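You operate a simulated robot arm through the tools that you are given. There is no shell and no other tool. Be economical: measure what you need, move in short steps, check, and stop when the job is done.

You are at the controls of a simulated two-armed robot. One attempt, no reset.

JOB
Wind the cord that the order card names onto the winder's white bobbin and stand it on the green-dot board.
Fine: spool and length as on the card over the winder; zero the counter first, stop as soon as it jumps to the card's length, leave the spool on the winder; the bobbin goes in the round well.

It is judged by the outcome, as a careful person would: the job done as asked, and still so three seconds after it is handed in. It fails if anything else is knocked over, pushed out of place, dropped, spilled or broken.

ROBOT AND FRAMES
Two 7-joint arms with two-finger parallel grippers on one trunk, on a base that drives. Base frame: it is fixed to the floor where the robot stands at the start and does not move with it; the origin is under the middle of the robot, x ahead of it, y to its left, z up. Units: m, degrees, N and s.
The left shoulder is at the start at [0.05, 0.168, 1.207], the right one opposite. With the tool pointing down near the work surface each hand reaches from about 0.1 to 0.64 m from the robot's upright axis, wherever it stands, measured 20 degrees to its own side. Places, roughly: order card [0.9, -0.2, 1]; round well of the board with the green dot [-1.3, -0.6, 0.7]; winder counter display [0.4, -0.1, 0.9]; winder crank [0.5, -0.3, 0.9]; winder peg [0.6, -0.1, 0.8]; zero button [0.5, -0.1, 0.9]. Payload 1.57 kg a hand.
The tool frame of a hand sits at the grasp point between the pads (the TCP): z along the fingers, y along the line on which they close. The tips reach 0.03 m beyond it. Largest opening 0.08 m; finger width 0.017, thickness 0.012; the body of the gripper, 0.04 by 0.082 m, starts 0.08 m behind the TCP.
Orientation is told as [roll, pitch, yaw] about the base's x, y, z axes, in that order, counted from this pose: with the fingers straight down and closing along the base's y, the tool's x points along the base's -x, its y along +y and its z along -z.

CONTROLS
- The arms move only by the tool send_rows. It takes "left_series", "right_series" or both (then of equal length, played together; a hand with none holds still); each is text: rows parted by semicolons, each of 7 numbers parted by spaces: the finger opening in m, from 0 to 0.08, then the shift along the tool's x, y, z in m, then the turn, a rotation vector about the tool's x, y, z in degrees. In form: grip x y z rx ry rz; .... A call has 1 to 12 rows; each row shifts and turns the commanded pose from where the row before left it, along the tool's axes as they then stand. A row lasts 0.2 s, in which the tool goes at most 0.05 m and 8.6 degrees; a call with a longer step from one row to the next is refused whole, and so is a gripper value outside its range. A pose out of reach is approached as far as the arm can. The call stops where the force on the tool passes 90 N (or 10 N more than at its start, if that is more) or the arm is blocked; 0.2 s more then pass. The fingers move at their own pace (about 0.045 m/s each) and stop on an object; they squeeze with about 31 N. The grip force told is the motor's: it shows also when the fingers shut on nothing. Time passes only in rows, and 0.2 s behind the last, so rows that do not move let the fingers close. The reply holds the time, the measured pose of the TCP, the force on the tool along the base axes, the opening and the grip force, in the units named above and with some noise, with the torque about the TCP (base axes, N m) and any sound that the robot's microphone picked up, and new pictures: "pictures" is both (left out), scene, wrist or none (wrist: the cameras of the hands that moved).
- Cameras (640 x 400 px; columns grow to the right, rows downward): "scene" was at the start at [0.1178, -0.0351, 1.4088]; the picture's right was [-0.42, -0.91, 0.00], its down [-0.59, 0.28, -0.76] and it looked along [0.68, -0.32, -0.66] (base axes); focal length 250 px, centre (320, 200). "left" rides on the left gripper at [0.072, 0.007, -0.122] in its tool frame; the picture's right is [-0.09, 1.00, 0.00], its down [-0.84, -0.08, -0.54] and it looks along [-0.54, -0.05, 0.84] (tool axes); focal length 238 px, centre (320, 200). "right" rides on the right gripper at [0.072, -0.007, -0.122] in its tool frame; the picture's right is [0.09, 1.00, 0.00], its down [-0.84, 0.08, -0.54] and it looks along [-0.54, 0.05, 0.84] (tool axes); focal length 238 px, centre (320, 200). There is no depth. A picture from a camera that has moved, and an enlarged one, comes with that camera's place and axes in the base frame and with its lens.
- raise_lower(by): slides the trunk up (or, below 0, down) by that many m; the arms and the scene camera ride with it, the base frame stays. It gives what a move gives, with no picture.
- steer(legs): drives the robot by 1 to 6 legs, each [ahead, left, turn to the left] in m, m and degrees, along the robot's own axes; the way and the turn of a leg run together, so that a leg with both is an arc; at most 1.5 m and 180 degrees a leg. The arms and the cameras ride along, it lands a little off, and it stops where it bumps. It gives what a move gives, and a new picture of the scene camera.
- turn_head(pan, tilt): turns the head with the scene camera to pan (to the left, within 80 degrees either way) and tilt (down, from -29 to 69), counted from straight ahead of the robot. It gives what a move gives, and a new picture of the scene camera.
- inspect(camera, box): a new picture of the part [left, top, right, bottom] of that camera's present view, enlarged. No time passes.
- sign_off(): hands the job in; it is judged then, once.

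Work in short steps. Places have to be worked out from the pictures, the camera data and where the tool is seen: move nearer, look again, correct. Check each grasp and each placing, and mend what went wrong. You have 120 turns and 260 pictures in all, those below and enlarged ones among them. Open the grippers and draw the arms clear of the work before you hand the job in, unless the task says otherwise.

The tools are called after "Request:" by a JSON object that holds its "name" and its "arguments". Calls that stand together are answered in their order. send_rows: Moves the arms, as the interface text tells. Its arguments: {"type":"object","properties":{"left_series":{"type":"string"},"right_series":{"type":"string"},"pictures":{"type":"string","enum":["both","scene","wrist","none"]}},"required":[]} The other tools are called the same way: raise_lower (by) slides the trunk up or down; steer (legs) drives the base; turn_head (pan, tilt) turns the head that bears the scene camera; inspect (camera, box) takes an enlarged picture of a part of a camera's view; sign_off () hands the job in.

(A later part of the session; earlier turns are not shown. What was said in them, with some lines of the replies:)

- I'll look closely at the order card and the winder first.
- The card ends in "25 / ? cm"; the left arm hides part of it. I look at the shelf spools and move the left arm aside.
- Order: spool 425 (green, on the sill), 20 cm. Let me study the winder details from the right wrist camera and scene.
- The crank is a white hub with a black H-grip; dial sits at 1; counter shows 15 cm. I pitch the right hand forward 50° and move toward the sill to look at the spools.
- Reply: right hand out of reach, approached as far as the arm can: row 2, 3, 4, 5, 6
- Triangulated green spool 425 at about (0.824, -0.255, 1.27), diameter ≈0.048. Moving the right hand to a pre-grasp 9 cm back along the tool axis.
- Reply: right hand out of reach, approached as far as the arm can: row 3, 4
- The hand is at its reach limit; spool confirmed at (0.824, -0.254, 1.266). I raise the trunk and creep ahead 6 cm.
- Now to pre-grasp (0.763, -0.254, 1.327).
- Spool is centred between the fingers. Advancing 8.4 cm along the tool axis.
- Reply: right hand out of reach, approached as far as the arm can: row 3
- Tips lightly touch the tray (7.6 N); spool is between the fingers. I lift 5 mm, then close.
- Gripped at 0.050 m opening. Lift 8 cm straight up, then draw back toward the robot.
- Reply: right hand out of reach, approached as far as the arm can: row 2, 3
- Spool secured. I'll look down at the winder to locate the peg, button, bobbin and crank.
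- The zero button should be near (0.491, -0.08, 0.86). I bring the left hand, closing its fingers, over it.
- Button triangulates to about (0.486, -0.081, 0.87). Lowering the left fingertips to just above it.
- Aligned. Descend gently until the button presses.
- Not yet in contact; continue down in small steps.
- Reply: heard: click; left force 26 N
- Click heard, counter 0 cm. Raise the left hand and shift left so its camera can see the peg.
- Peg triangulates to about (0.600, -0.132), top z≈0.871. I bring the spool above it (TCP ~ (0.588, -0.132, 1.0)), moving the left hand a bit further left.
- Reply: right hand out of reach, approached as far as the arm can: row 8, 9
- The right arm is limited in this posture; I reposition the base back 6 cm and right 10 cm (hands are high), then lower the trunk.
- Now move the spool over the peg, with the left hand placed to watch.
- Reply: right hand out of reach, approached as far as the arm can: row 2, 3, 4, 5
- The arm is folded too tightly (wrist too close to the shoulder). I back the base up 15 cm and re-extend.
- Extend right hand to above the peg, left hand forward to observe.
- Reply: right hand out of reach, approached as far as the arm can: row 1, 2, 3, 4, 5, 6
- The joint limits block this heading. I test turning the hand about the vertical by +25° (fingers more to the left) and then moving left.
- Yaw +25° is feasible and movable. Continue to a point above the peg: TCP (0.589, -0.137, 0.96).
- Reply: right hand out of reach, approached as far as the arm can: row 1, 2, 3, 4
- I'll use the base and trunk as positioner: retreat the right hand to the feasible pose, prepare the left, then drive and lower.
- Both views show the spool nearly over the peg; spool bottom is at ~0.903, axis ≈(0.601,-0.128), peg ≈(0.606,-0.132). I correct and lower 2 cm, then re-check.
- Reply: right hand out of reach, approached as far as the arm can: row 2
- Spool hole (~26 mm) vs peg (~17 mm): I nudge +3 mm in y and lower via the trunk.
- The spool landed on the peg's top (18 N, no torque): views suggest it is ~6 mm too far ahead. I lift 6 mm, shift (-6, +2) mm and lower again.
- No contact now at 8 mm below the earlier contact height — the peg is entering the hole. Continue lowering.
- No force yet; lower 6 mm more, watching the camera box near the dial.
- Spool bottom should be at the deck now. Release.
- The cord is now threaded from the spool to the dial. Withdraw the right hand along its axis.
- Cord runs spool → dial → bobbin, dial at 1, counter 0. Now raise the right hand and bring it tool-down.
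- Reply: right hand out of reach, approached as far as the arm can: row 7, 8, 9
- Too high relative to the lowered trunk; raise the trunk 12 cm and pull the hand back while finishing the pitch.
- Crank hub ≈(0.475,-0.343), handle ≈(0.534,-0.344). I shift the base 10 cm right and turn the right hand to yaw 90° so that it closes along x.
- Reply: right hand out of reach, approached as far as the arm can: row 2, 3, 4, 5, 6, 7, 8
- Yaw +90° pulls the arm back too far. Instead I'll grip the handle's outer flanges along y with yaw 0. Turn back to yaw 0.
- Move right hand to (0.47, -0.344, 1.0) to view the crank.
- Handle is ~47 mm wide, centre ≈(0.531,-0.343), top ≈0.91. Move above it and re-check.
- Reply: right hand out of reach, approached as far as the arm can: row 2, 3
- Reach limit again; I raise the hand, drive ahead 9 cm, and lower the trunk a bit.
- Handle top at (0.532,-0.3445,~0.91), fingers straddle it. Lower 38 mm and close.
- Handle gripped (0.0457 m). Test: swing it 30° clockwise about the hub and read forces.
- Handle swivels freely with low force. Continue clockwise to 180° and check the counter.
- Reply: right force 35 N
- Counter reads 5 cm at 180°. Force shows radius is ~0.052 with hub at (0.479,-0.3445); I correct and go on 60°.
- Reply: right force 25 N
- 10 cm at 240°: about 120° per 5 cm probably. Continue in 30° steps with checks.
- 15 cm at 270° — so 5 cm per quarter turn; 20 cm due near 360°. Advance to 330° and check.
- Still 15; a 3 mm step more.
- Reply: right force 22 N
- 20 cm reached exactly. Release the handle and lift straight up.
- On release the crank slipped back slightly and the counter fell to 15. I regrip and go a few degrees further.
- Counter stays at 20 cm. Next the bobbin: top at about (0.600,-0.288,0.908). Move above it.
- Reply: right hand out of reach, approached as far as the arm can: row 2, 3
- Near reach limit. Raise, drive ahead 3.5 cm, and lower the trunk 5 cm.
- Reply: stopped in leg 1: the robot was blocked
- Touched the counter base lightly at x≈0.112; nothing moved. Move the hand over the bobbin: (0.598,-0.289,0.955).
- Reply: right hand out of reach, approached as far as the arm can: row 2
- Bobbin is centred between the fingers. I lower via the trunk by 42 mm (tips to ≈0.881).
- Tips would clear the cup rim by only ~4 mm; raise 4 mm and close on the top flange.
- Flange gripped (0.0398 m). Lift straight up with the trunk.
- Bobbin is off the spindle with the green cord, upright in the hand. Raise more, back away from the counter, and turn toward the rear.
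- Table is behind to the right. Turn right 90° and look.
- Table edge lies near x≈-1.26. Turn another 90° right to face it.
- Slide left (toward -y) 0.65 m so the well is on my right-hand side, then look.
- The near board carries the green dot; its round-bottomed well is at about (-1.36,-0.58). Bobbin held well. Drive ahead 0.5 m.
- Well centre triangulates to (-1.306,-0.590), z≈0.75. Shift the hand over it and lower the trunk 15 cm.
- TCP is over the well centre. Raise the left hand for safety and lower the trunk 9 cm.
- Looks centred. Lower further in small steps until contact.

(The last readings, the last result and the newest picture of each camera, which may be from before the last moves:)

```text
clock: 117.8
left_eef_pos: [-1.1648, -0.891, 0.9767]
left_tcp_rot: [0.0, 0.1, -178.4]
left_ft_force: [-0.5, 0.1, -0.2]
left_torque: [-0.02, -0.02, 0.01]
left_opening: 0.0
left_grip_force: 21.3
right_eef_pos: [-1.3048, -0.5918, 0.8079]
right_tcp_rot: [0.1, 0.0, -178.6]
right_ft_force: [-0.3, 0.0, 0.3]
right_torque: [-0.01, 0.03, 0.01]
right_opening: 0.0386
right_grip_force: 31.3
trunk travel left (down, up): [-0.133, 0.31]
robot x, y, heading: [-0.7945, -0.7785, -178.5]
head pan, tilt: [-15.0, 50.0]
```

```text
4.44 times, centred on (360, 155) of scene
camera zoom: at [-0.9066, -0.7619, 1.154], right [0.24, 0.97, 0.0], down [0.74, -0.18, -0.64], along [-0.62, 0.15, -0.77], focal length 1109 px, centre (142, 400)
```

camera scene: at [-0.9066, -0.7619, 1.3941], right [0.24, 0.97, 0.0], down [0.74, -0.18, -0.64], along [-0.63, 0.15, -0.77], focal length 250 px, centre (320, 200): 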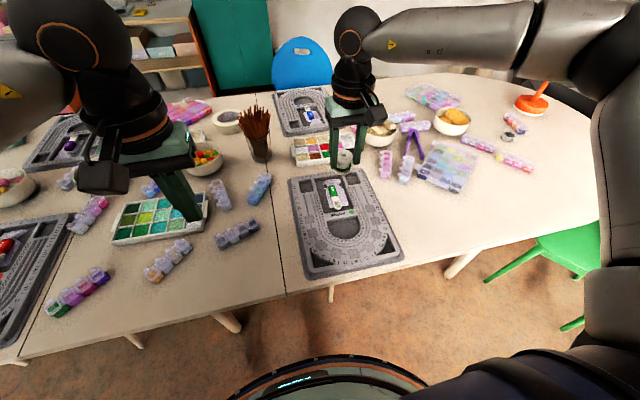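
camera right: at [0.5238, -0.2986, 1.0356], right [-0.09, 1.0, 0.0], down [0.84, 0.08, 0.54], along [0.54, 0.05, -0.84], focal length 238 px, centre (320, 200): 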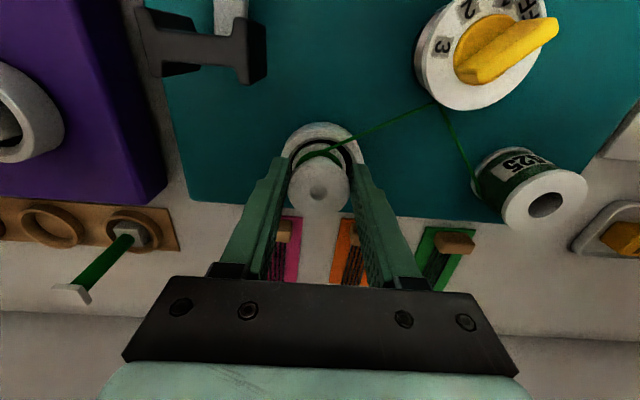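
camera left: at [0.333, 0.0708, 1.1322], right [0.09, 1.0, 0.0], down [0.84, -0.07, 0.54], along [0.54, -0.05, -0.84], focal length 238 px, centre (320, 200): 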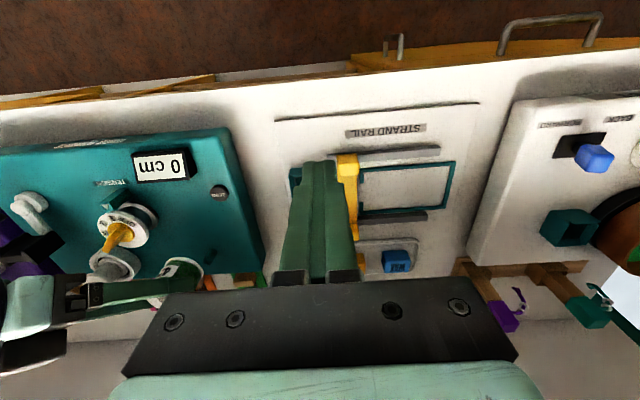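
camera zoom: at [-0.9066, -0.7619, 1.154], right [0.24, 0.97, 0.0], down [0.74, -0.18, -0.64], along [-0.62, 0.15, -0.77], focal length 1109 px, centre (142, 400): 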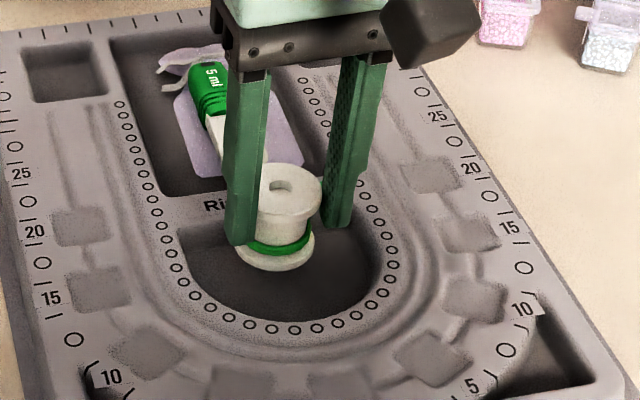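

Request:
{"name": "send_rows", "arguments": {"right_series": "0.01 0.002 0 0.004 0 0 0;0.01 0.002 0 0.004 0 0 0;0.01 0 0 0.003 0 0 0;0.01 0 0 0.003 0 0 0", "pictures": "none"}}

Request:
{"name": "inspect", "arguments": {"camera": "scene", "box": [310, 110, 410, 200]}}

```text
clock: 118.8
left_eef_pos: [-1.1656, -0.892, 0.9768]
left_tcp_rot: [-0.1, 0.1, -178.4]
left_ft_force: [-0.4, -0.4, 0.1]
left_torque: [0.03, -0.03, -0.01]
left_opening: 0.0
left_grip_force: 20.8
right_eef_pos: [-1.301, -0.5909, 0.7949]
right_tcp_rot: [0.2, -0.1, -178.6]
right_ft_force: [0.4, -0.4, 0.0]
right_torque: [0.01, 0.05, 0.02]
right_opening: 0.0387
right_grip_force: 31.2
trunk travel left (down, up): [-0.133, 0.31]
robot x, y, heading: [-0.7891, -0.7798, -178.7]
head pan, tilt: [-15.0, 50.0]
```

```text
4.44 times, centred on (360, 155) of scene
camera zoom: at [-0.9066, -0.7619, 1.154], right [0.24, 0.97, 0.0], down [0.74, -0.18, -0.64], along [-0.62, 0.15, -0.77], focal length 1109 px, centre (142, 400)
```

zoom: 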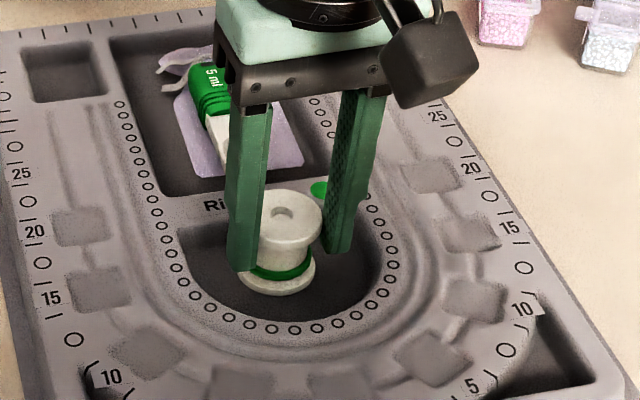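

Still free; keep lowering until it touches.

Request:
{"name": "send_rows", "arguments": {"right_series": "0.01 0 0 0.003 0 0 0;0.01 0 0 0.003 0 0 0;0.01 0 0 0.002 0 0 0;0.01 0 0 0.002 0 0 0", "pictures": "none"}}

Request:
{"name": "inspect", "arguments": {"camera": "scene", "box": [310, 110, 410, 200]}}

```text
clock: 119.8
left_eef_pos: [-1.1639, -0.891, 0.9776]
left_tcp_rot: [0.0, 0.0, -178.4]
left_ft_force: [-0.1, 0.1, 0.4]
left_torque: [-0.03, 0.05, -0.03]
left_opening: 0.0
left_grip_force: 21.4
right_eef_pos: [-1.3008, -0.5914, 0.788]
right_tcp_rot: [0.1, -0.2, -178.6]
right_ft_force: [6.0, 0.9, 24.0]
right_torque: [0.06, 0.13, -0.06]
right_opening: 0.038
right_grip_force: 31.1
trunk travel left (down, up): [-0.133, 0.31]
robot x, y, heading: [-0.793, -0.7776, -178.5]
head pan, tilt: [-15.0, 50.0]
```

```text
4.44 times, centred on (360, 155) of scene
camera zoom: at [-0.9043, -0.7624, 1.1545], right [0.24, 0.97, 0.0], down [0.74, -0.18, -0.64], along [-0.63, 0.15, -0.76], focal length 1109 px, centre (142, 400)
```

zoom: 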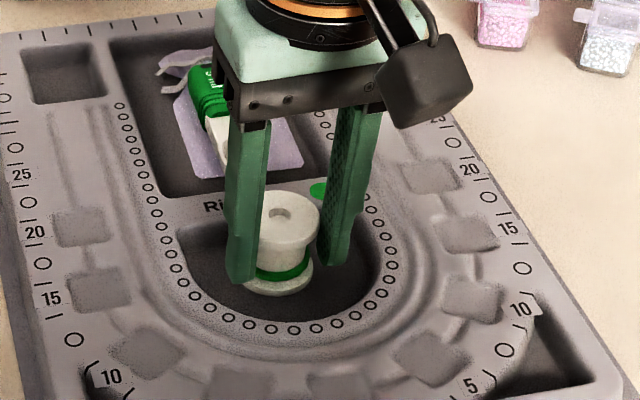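

Contact with the well floor (24 N). Ease up 1.5 mm, open moderately, and lift away.

Request:
{"name": "send_rows", "arguments": {"right_series": "0.01 0 0 -0.0015 0 0 0;0.045 0 0 0 0 0 0;0.056 0 0 0 0 0 0;0.06 0 0 0 0 0 0;0.06 0 0 0 0 0 0;0.06 0 0 -0.02 0 0 0;0.06 0 0 -0.04 0 0 0;0.06 0 0 -0.04 0 0 0;0.06 0 0 0 0 0 0", "pictures": "wrist"}}

Request:
{"name": "inspect", "arguments": {"camera": "scene", "box": [280, 80, 420, 200]}}

```text
clock: 121.8
left_eef_pos: [-1.1648, -0.8912, 0.9782]
left_tcp_rot: [0.1, 0.0, -178.4]
left_ft_force: [0.4, 0.3, -0.2]
left_torque: [0.0, 0.0, 0.01]
left_opening: 0.0
left_grip_force: 21.2
right_eef_pos: [-1.3015, -0.5905, 0.8873]
right_tcp_rot: [0.1, 0.0, -178.6]
right_ft_force: [-0.2, 0.1, -0.6]
right_torque: [0.01, -0.01, -0.01]
right_opening: 0.06
right_grip_force: 0.1
trunk travel left (down, up): [-0.133, 0.31]
robot x, y, heading: [-0.7954, -0.7784, -178.5]
head pan, tilt: [-15.0, 50.0]
camera right: at [-1.229, -0.5816, 1.0088], right [0.12, -0.99, 0.0], down [-0.83, -0.1, 0.54], along [-0.54, -0.07, -0.84], focal length 238 px, centre (320, 200)
```

right: 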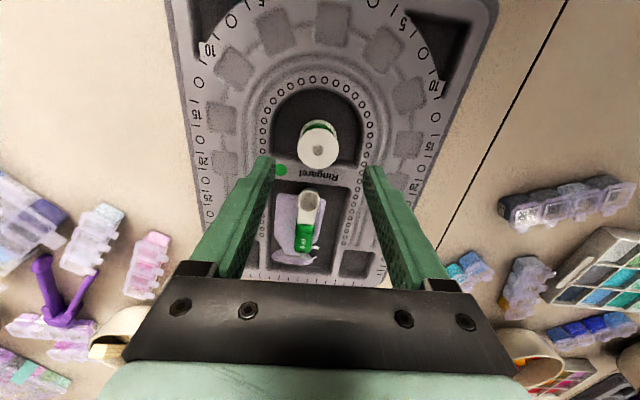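

```text
3.33 times, centred on (350, 140) of scene
camera zoom: at [-0.9065, -0.7619, 1.154], right [0.24, 0.97, 0.0], down [0.74, -0.18, -0.64], along [-0.62, 0.15, -0.77], focal length 832 px, centre (220, 400)
```

zoom: 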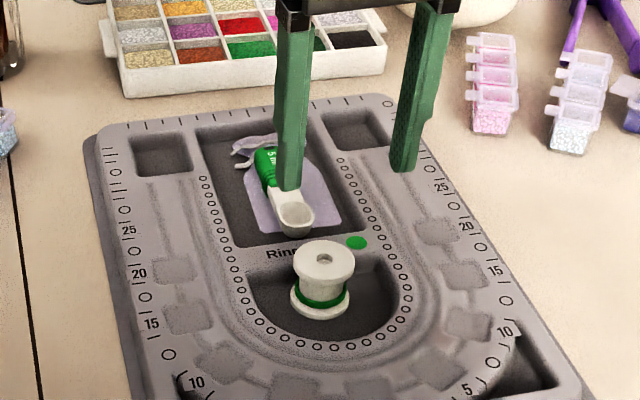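

Bobbin stands upright in the round well of the green-dot board. Raise the trunk, back off and open the left gripper.

Request:
{"name": "raise_lower", "arguments": {"by": 0.2}}

Request:
{"name": "steer", "arguments": {"legs": [[-0.35, 0, 0]]}}

Request:
{"name": "send_rows", "arguments": {"left_series": "0.04 0 0 0 0 0 0;0.08 0 0 0 0 0 0;0.08 0 0 0 0 0 0", "right_series": "0.08 0 0 0 0 0 0;0.08 0 0 0 0 0 0;0.08 0 0 0 0 0 0", "pictures": "none"}}

Request:
{"name": "inspect", "arguments": {"camera": "scene", "box": [260, 60, 420, 180]}}

```text
clock: 124.0
left_eef_pos: [-1.1652, -0.8914, 1.1767]
left_tcp_rot: [0.0, 0.1, -178.4]
left_ft_force: [0.3, -0.1, 0.5]
left_torque: [0.02, 0.01, -0.02]
left_opening: 0.0001
left_grip_force: 21.0
right_eef_pos: [-1.3006, -0.5906, 1.0869]
right_tcp_rot: [0.1, 0.0, -178.6]
right_ft_force: [-0.7, -0.4, 0.0]
right_torque: [0.01, -0.03, 0.0]
right_opening: 0.0599
right_grip_force: 0.0
trunk travel left (down, up): [-0.333, 0.11]
robot x, y, heading: [-0.7934, -0.7787, -178.4]
head pan, tilt: [-15.0, 50.0]
```

```text
clock: 126.3
left_eef_pos: [-0.8067, -0.8814, 1.1766]
left_tcp_rot: [0.0, -0.1, -178.7]
left_ft_force: [0.3, 0.1, -0.1]
left_torque: [0.01, 0.02, 0.01]
left_opening: 0.0
left_grip_force: 21.6
right_eef_pos: [-0.941, -0.5798, 1.0868]
right_tcp_rot: [0.2, 0.1, -178.9]
right_ft_force: [-0.4, 0.9, 0.0]
right_torque: [-0.02, 0.02, -0.01]
right_opening: 0.0601
right_grip_force: 0.1
trunk travel left (down, up): [-0.333, 0.11]
robot x, y, heading: [-0.4326, -0.7723, -179.1]
head pan, tilt: [-15.0, 50.0]
camera scene: at [-0.5474, -0.7535, 1.3541], right [0.24, 0.97, 0.0], down [0.74, -0.18, -0.64], along [-0.62, 0.15, -0.77], focal length 250 px, centre (320, 200)
```

scene: 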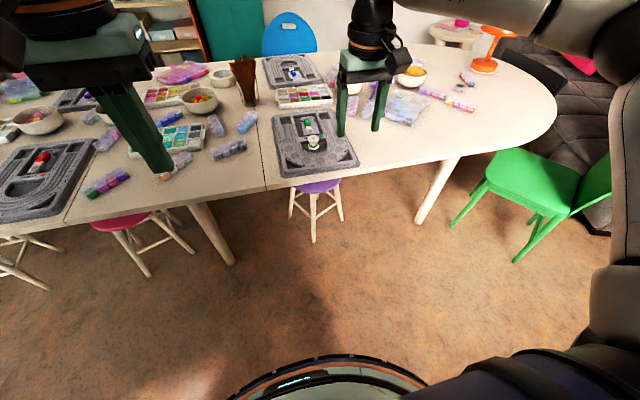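

```text
clock: 127.1
left_eef_pos: [-0.8075, -0.8823, 1.1778]
left_tcp_rot: [0.1, 0.1, -178.7]
left_ft_force: [-0.5, -0.1, 0.1]
left_torque: [0.0, -0.02, -0.02]
left_opening: 0.0659
left_grip_force: 0.0
right_eef_pos: [-0.9407, -0.5805, 1.0871]
right_tcp_rot: [0.1, 0.0, -178.9]
right_ft_force: [-0.2, -0.8, 0.2]
right_torque: [-0.04, 0.01, 0.02]
right_opening: 0.08
right_grip_force: 0.1
trunk travel left (down, up): [-0.333, 0.11]
robot x, y, heading: [-0.4349, -0.7724, -178.9]
head pan, tilt: [-15.0, 50.0]
```

```text
3.33 times, centred on (340, 120) of scene
camera zoom: at [-0.5479, -0.7535, 1.354], right [0.24, 0.97, 0.0], down [0.74, -0.18, -0.64], along [-0.62, 0.15, -0.77], focal length 832 px, centre (253, 467)
```

zoom: 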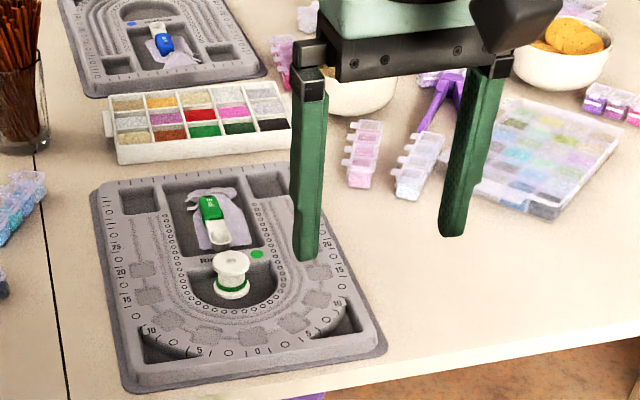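

Bobbin fine. Quick check on the winder: turn right 90° and look back.

Request:
{"name": "steer", "arguments": {"legs": [[0, 0, -90]]}}

Request:
{"name": "turn_head", "arguments": {"pan": -65, "tilt": 25}}

```text
clock: 131.3
left_eef_pos: [-0.5479, -0.3995, 1.1786]
left_tcp_rot: [-0.1, 0.2, 91.8]
left_ft_force: [-0.5, -0.1, 0.3]
left_torque: [-0.01, 0.04, 0.01]
left_opening: 0.0799
left_grip_force: 0.0
right_eef_pos: [-0.2458, -0.2632, 1.0866]
right_tcp_rot: [0.2, 0.0, 91.5]
right_ft_force: [0.2, -0.2, 0.3]
right_torque: [0.01, 0.0, 0.0]
right_opening: 0.0801
right_grip_force: 0.0
trunk travel left (down, up): [-0.333, 0.11]
robot x, y, heading: [-0.4349, -0.7694, 91.9]
head pan, tilt: [-15.0, 50.0]
camera scene: at [-0.4162, -0.6563, 1.354], right [0.97, -0.23, 0.0], down [-0.18, -0.74, -0.64], along [0.15, 0.63, -0.77], focal length 250 px, centre (320, 200)
```

scene: 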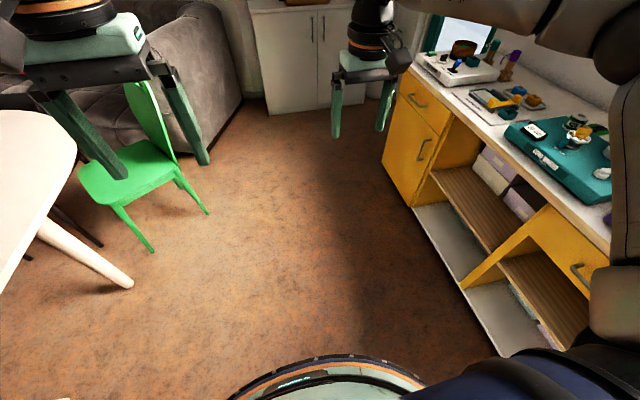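

```text
clock: 132.5
left_eef_pos: [-0.5466, -0.3998, 1.1766]
left_tcp_rot: [0.0, 0.1, 91.8]
left_ft_force: [-0.4, 0.3, -0.7]
left_torque: [0.01, 0.0, -0.01]
left_opening: 0.08
left_grip_force: 0.0
right_eef_pos: [-0.2466, -0.2633, 1.0882]
right_tcp_rot: [0.3, 0.0, 91.6]
right_ft_force: [-0.6, 0.2, -0.2]
right_torque: [0.03, 0.01, 0.04]
right_opening: 0.0799
right_grip_force: 0.1
trunk travel left (down, up): [-0.333, 0.11]
robot x, y, heading: [-0.4312, -0.7705, 91.5]
head pan, tilt: [-65.0, 25.0]
camera scene: at [-0.3519, -0.69, 1.3915], right [0.45, -0.89, 0.0], down [-0.38, -0.19, -0.91], along [0.81, 0.41, -0.42], focal length 250 px, centre (320, 200)
```

scene: 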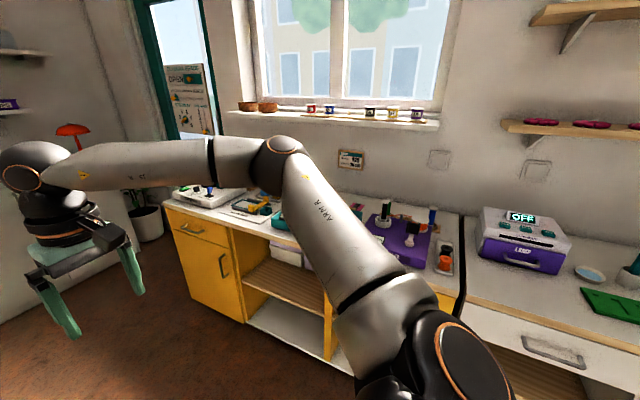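

Request:
{"name": "turn_head", "arguments": {"pan": -28, "tilt": 38}}

Request:
{"name": "inspect", "arguments": {"camera": "scene", "box": [380, 80, 540, 190]}}

```text
clock: 133.5
left_eef_pos: [-0.5471, -0.3993, 1.1772]
left_tcp_rot: [0.0, 0.1, 91.9]
left_ft_force: [0.5, 0.2, -0.3]
left_torque: [-0.01, 0.04, 0.02]
left_opening: 0.08
left_grip_force: 0.0
right_eef_pos: [-0.2472, -0.2635, 1.0868]
right_tcp_rot: [0.1, 0.0, 91.5]
right_ft_force: [-0.1, 0.7, -0.6]
right_torque: [-0.02, 0.02, -0.02]
right_opening: 0.0801
right_grip_force: 0.1
trunk travel left (down, up): [-0.333, 0.11]
robot x, y, heading: [-0.4358, -0.7719, 91.3]
head pan, tilt: [-28.0, 38.0]
camera scene: at [-0.3958, -0.654, 1.3712], right [0.89, -0.45, 0.0], down [-0.27, -0.55, -0.79], along [0.35, 0.71, -0.62], focal length 250 px, centre (320, 200)
```

scene: 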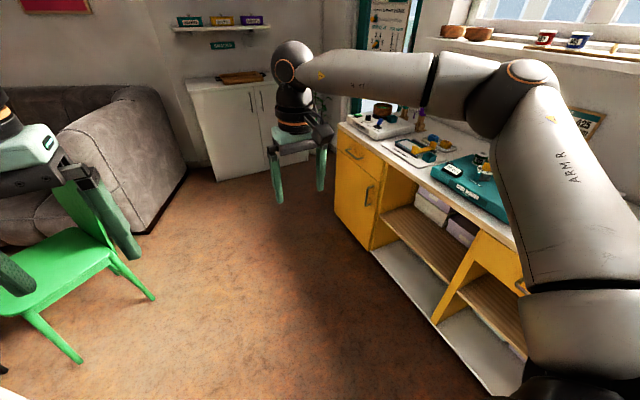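

```text
3.64 times, centred on (460, 135) of scene
camera zoom: at [-0.3958, -0.654, 1.3712], right [0.89, -0.45, 0.0], down [-0.27, -0.55, -0.79], along [0.35, 0.71, -0.62], focal length 908 px, centre (-189, 436)
```

zoom: 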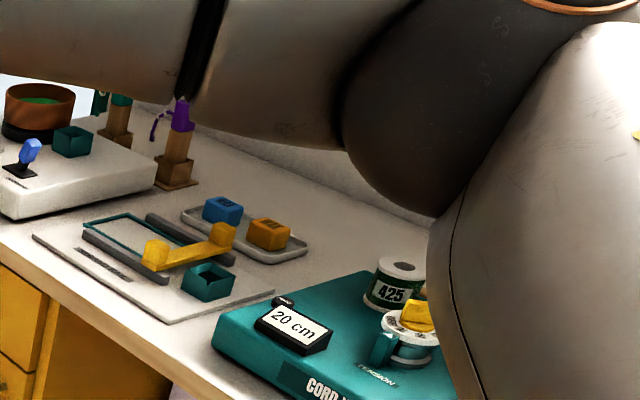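

Counter still shows 20 cm, spool 425 is seated on the winder, the bobbin stands in the green-dot board's round well, and both hands are open and clear. I hand the job in.

Request:
{"name": "sign_off", "arguments": {}}

```text
The job is handed in.
```

I wound 20 cm of cord from spool 425 onto the white bobbin and stood it upright in the round well of the green-dot board. Spool 425 is still on the winder, and the counter reads 20 cm.

When I let go of the crank the counter slipped back to 15 cm, so I gripped it again and turned it slightly past the mark, where it held. The base also touched the counter lightly once; nothing moved.
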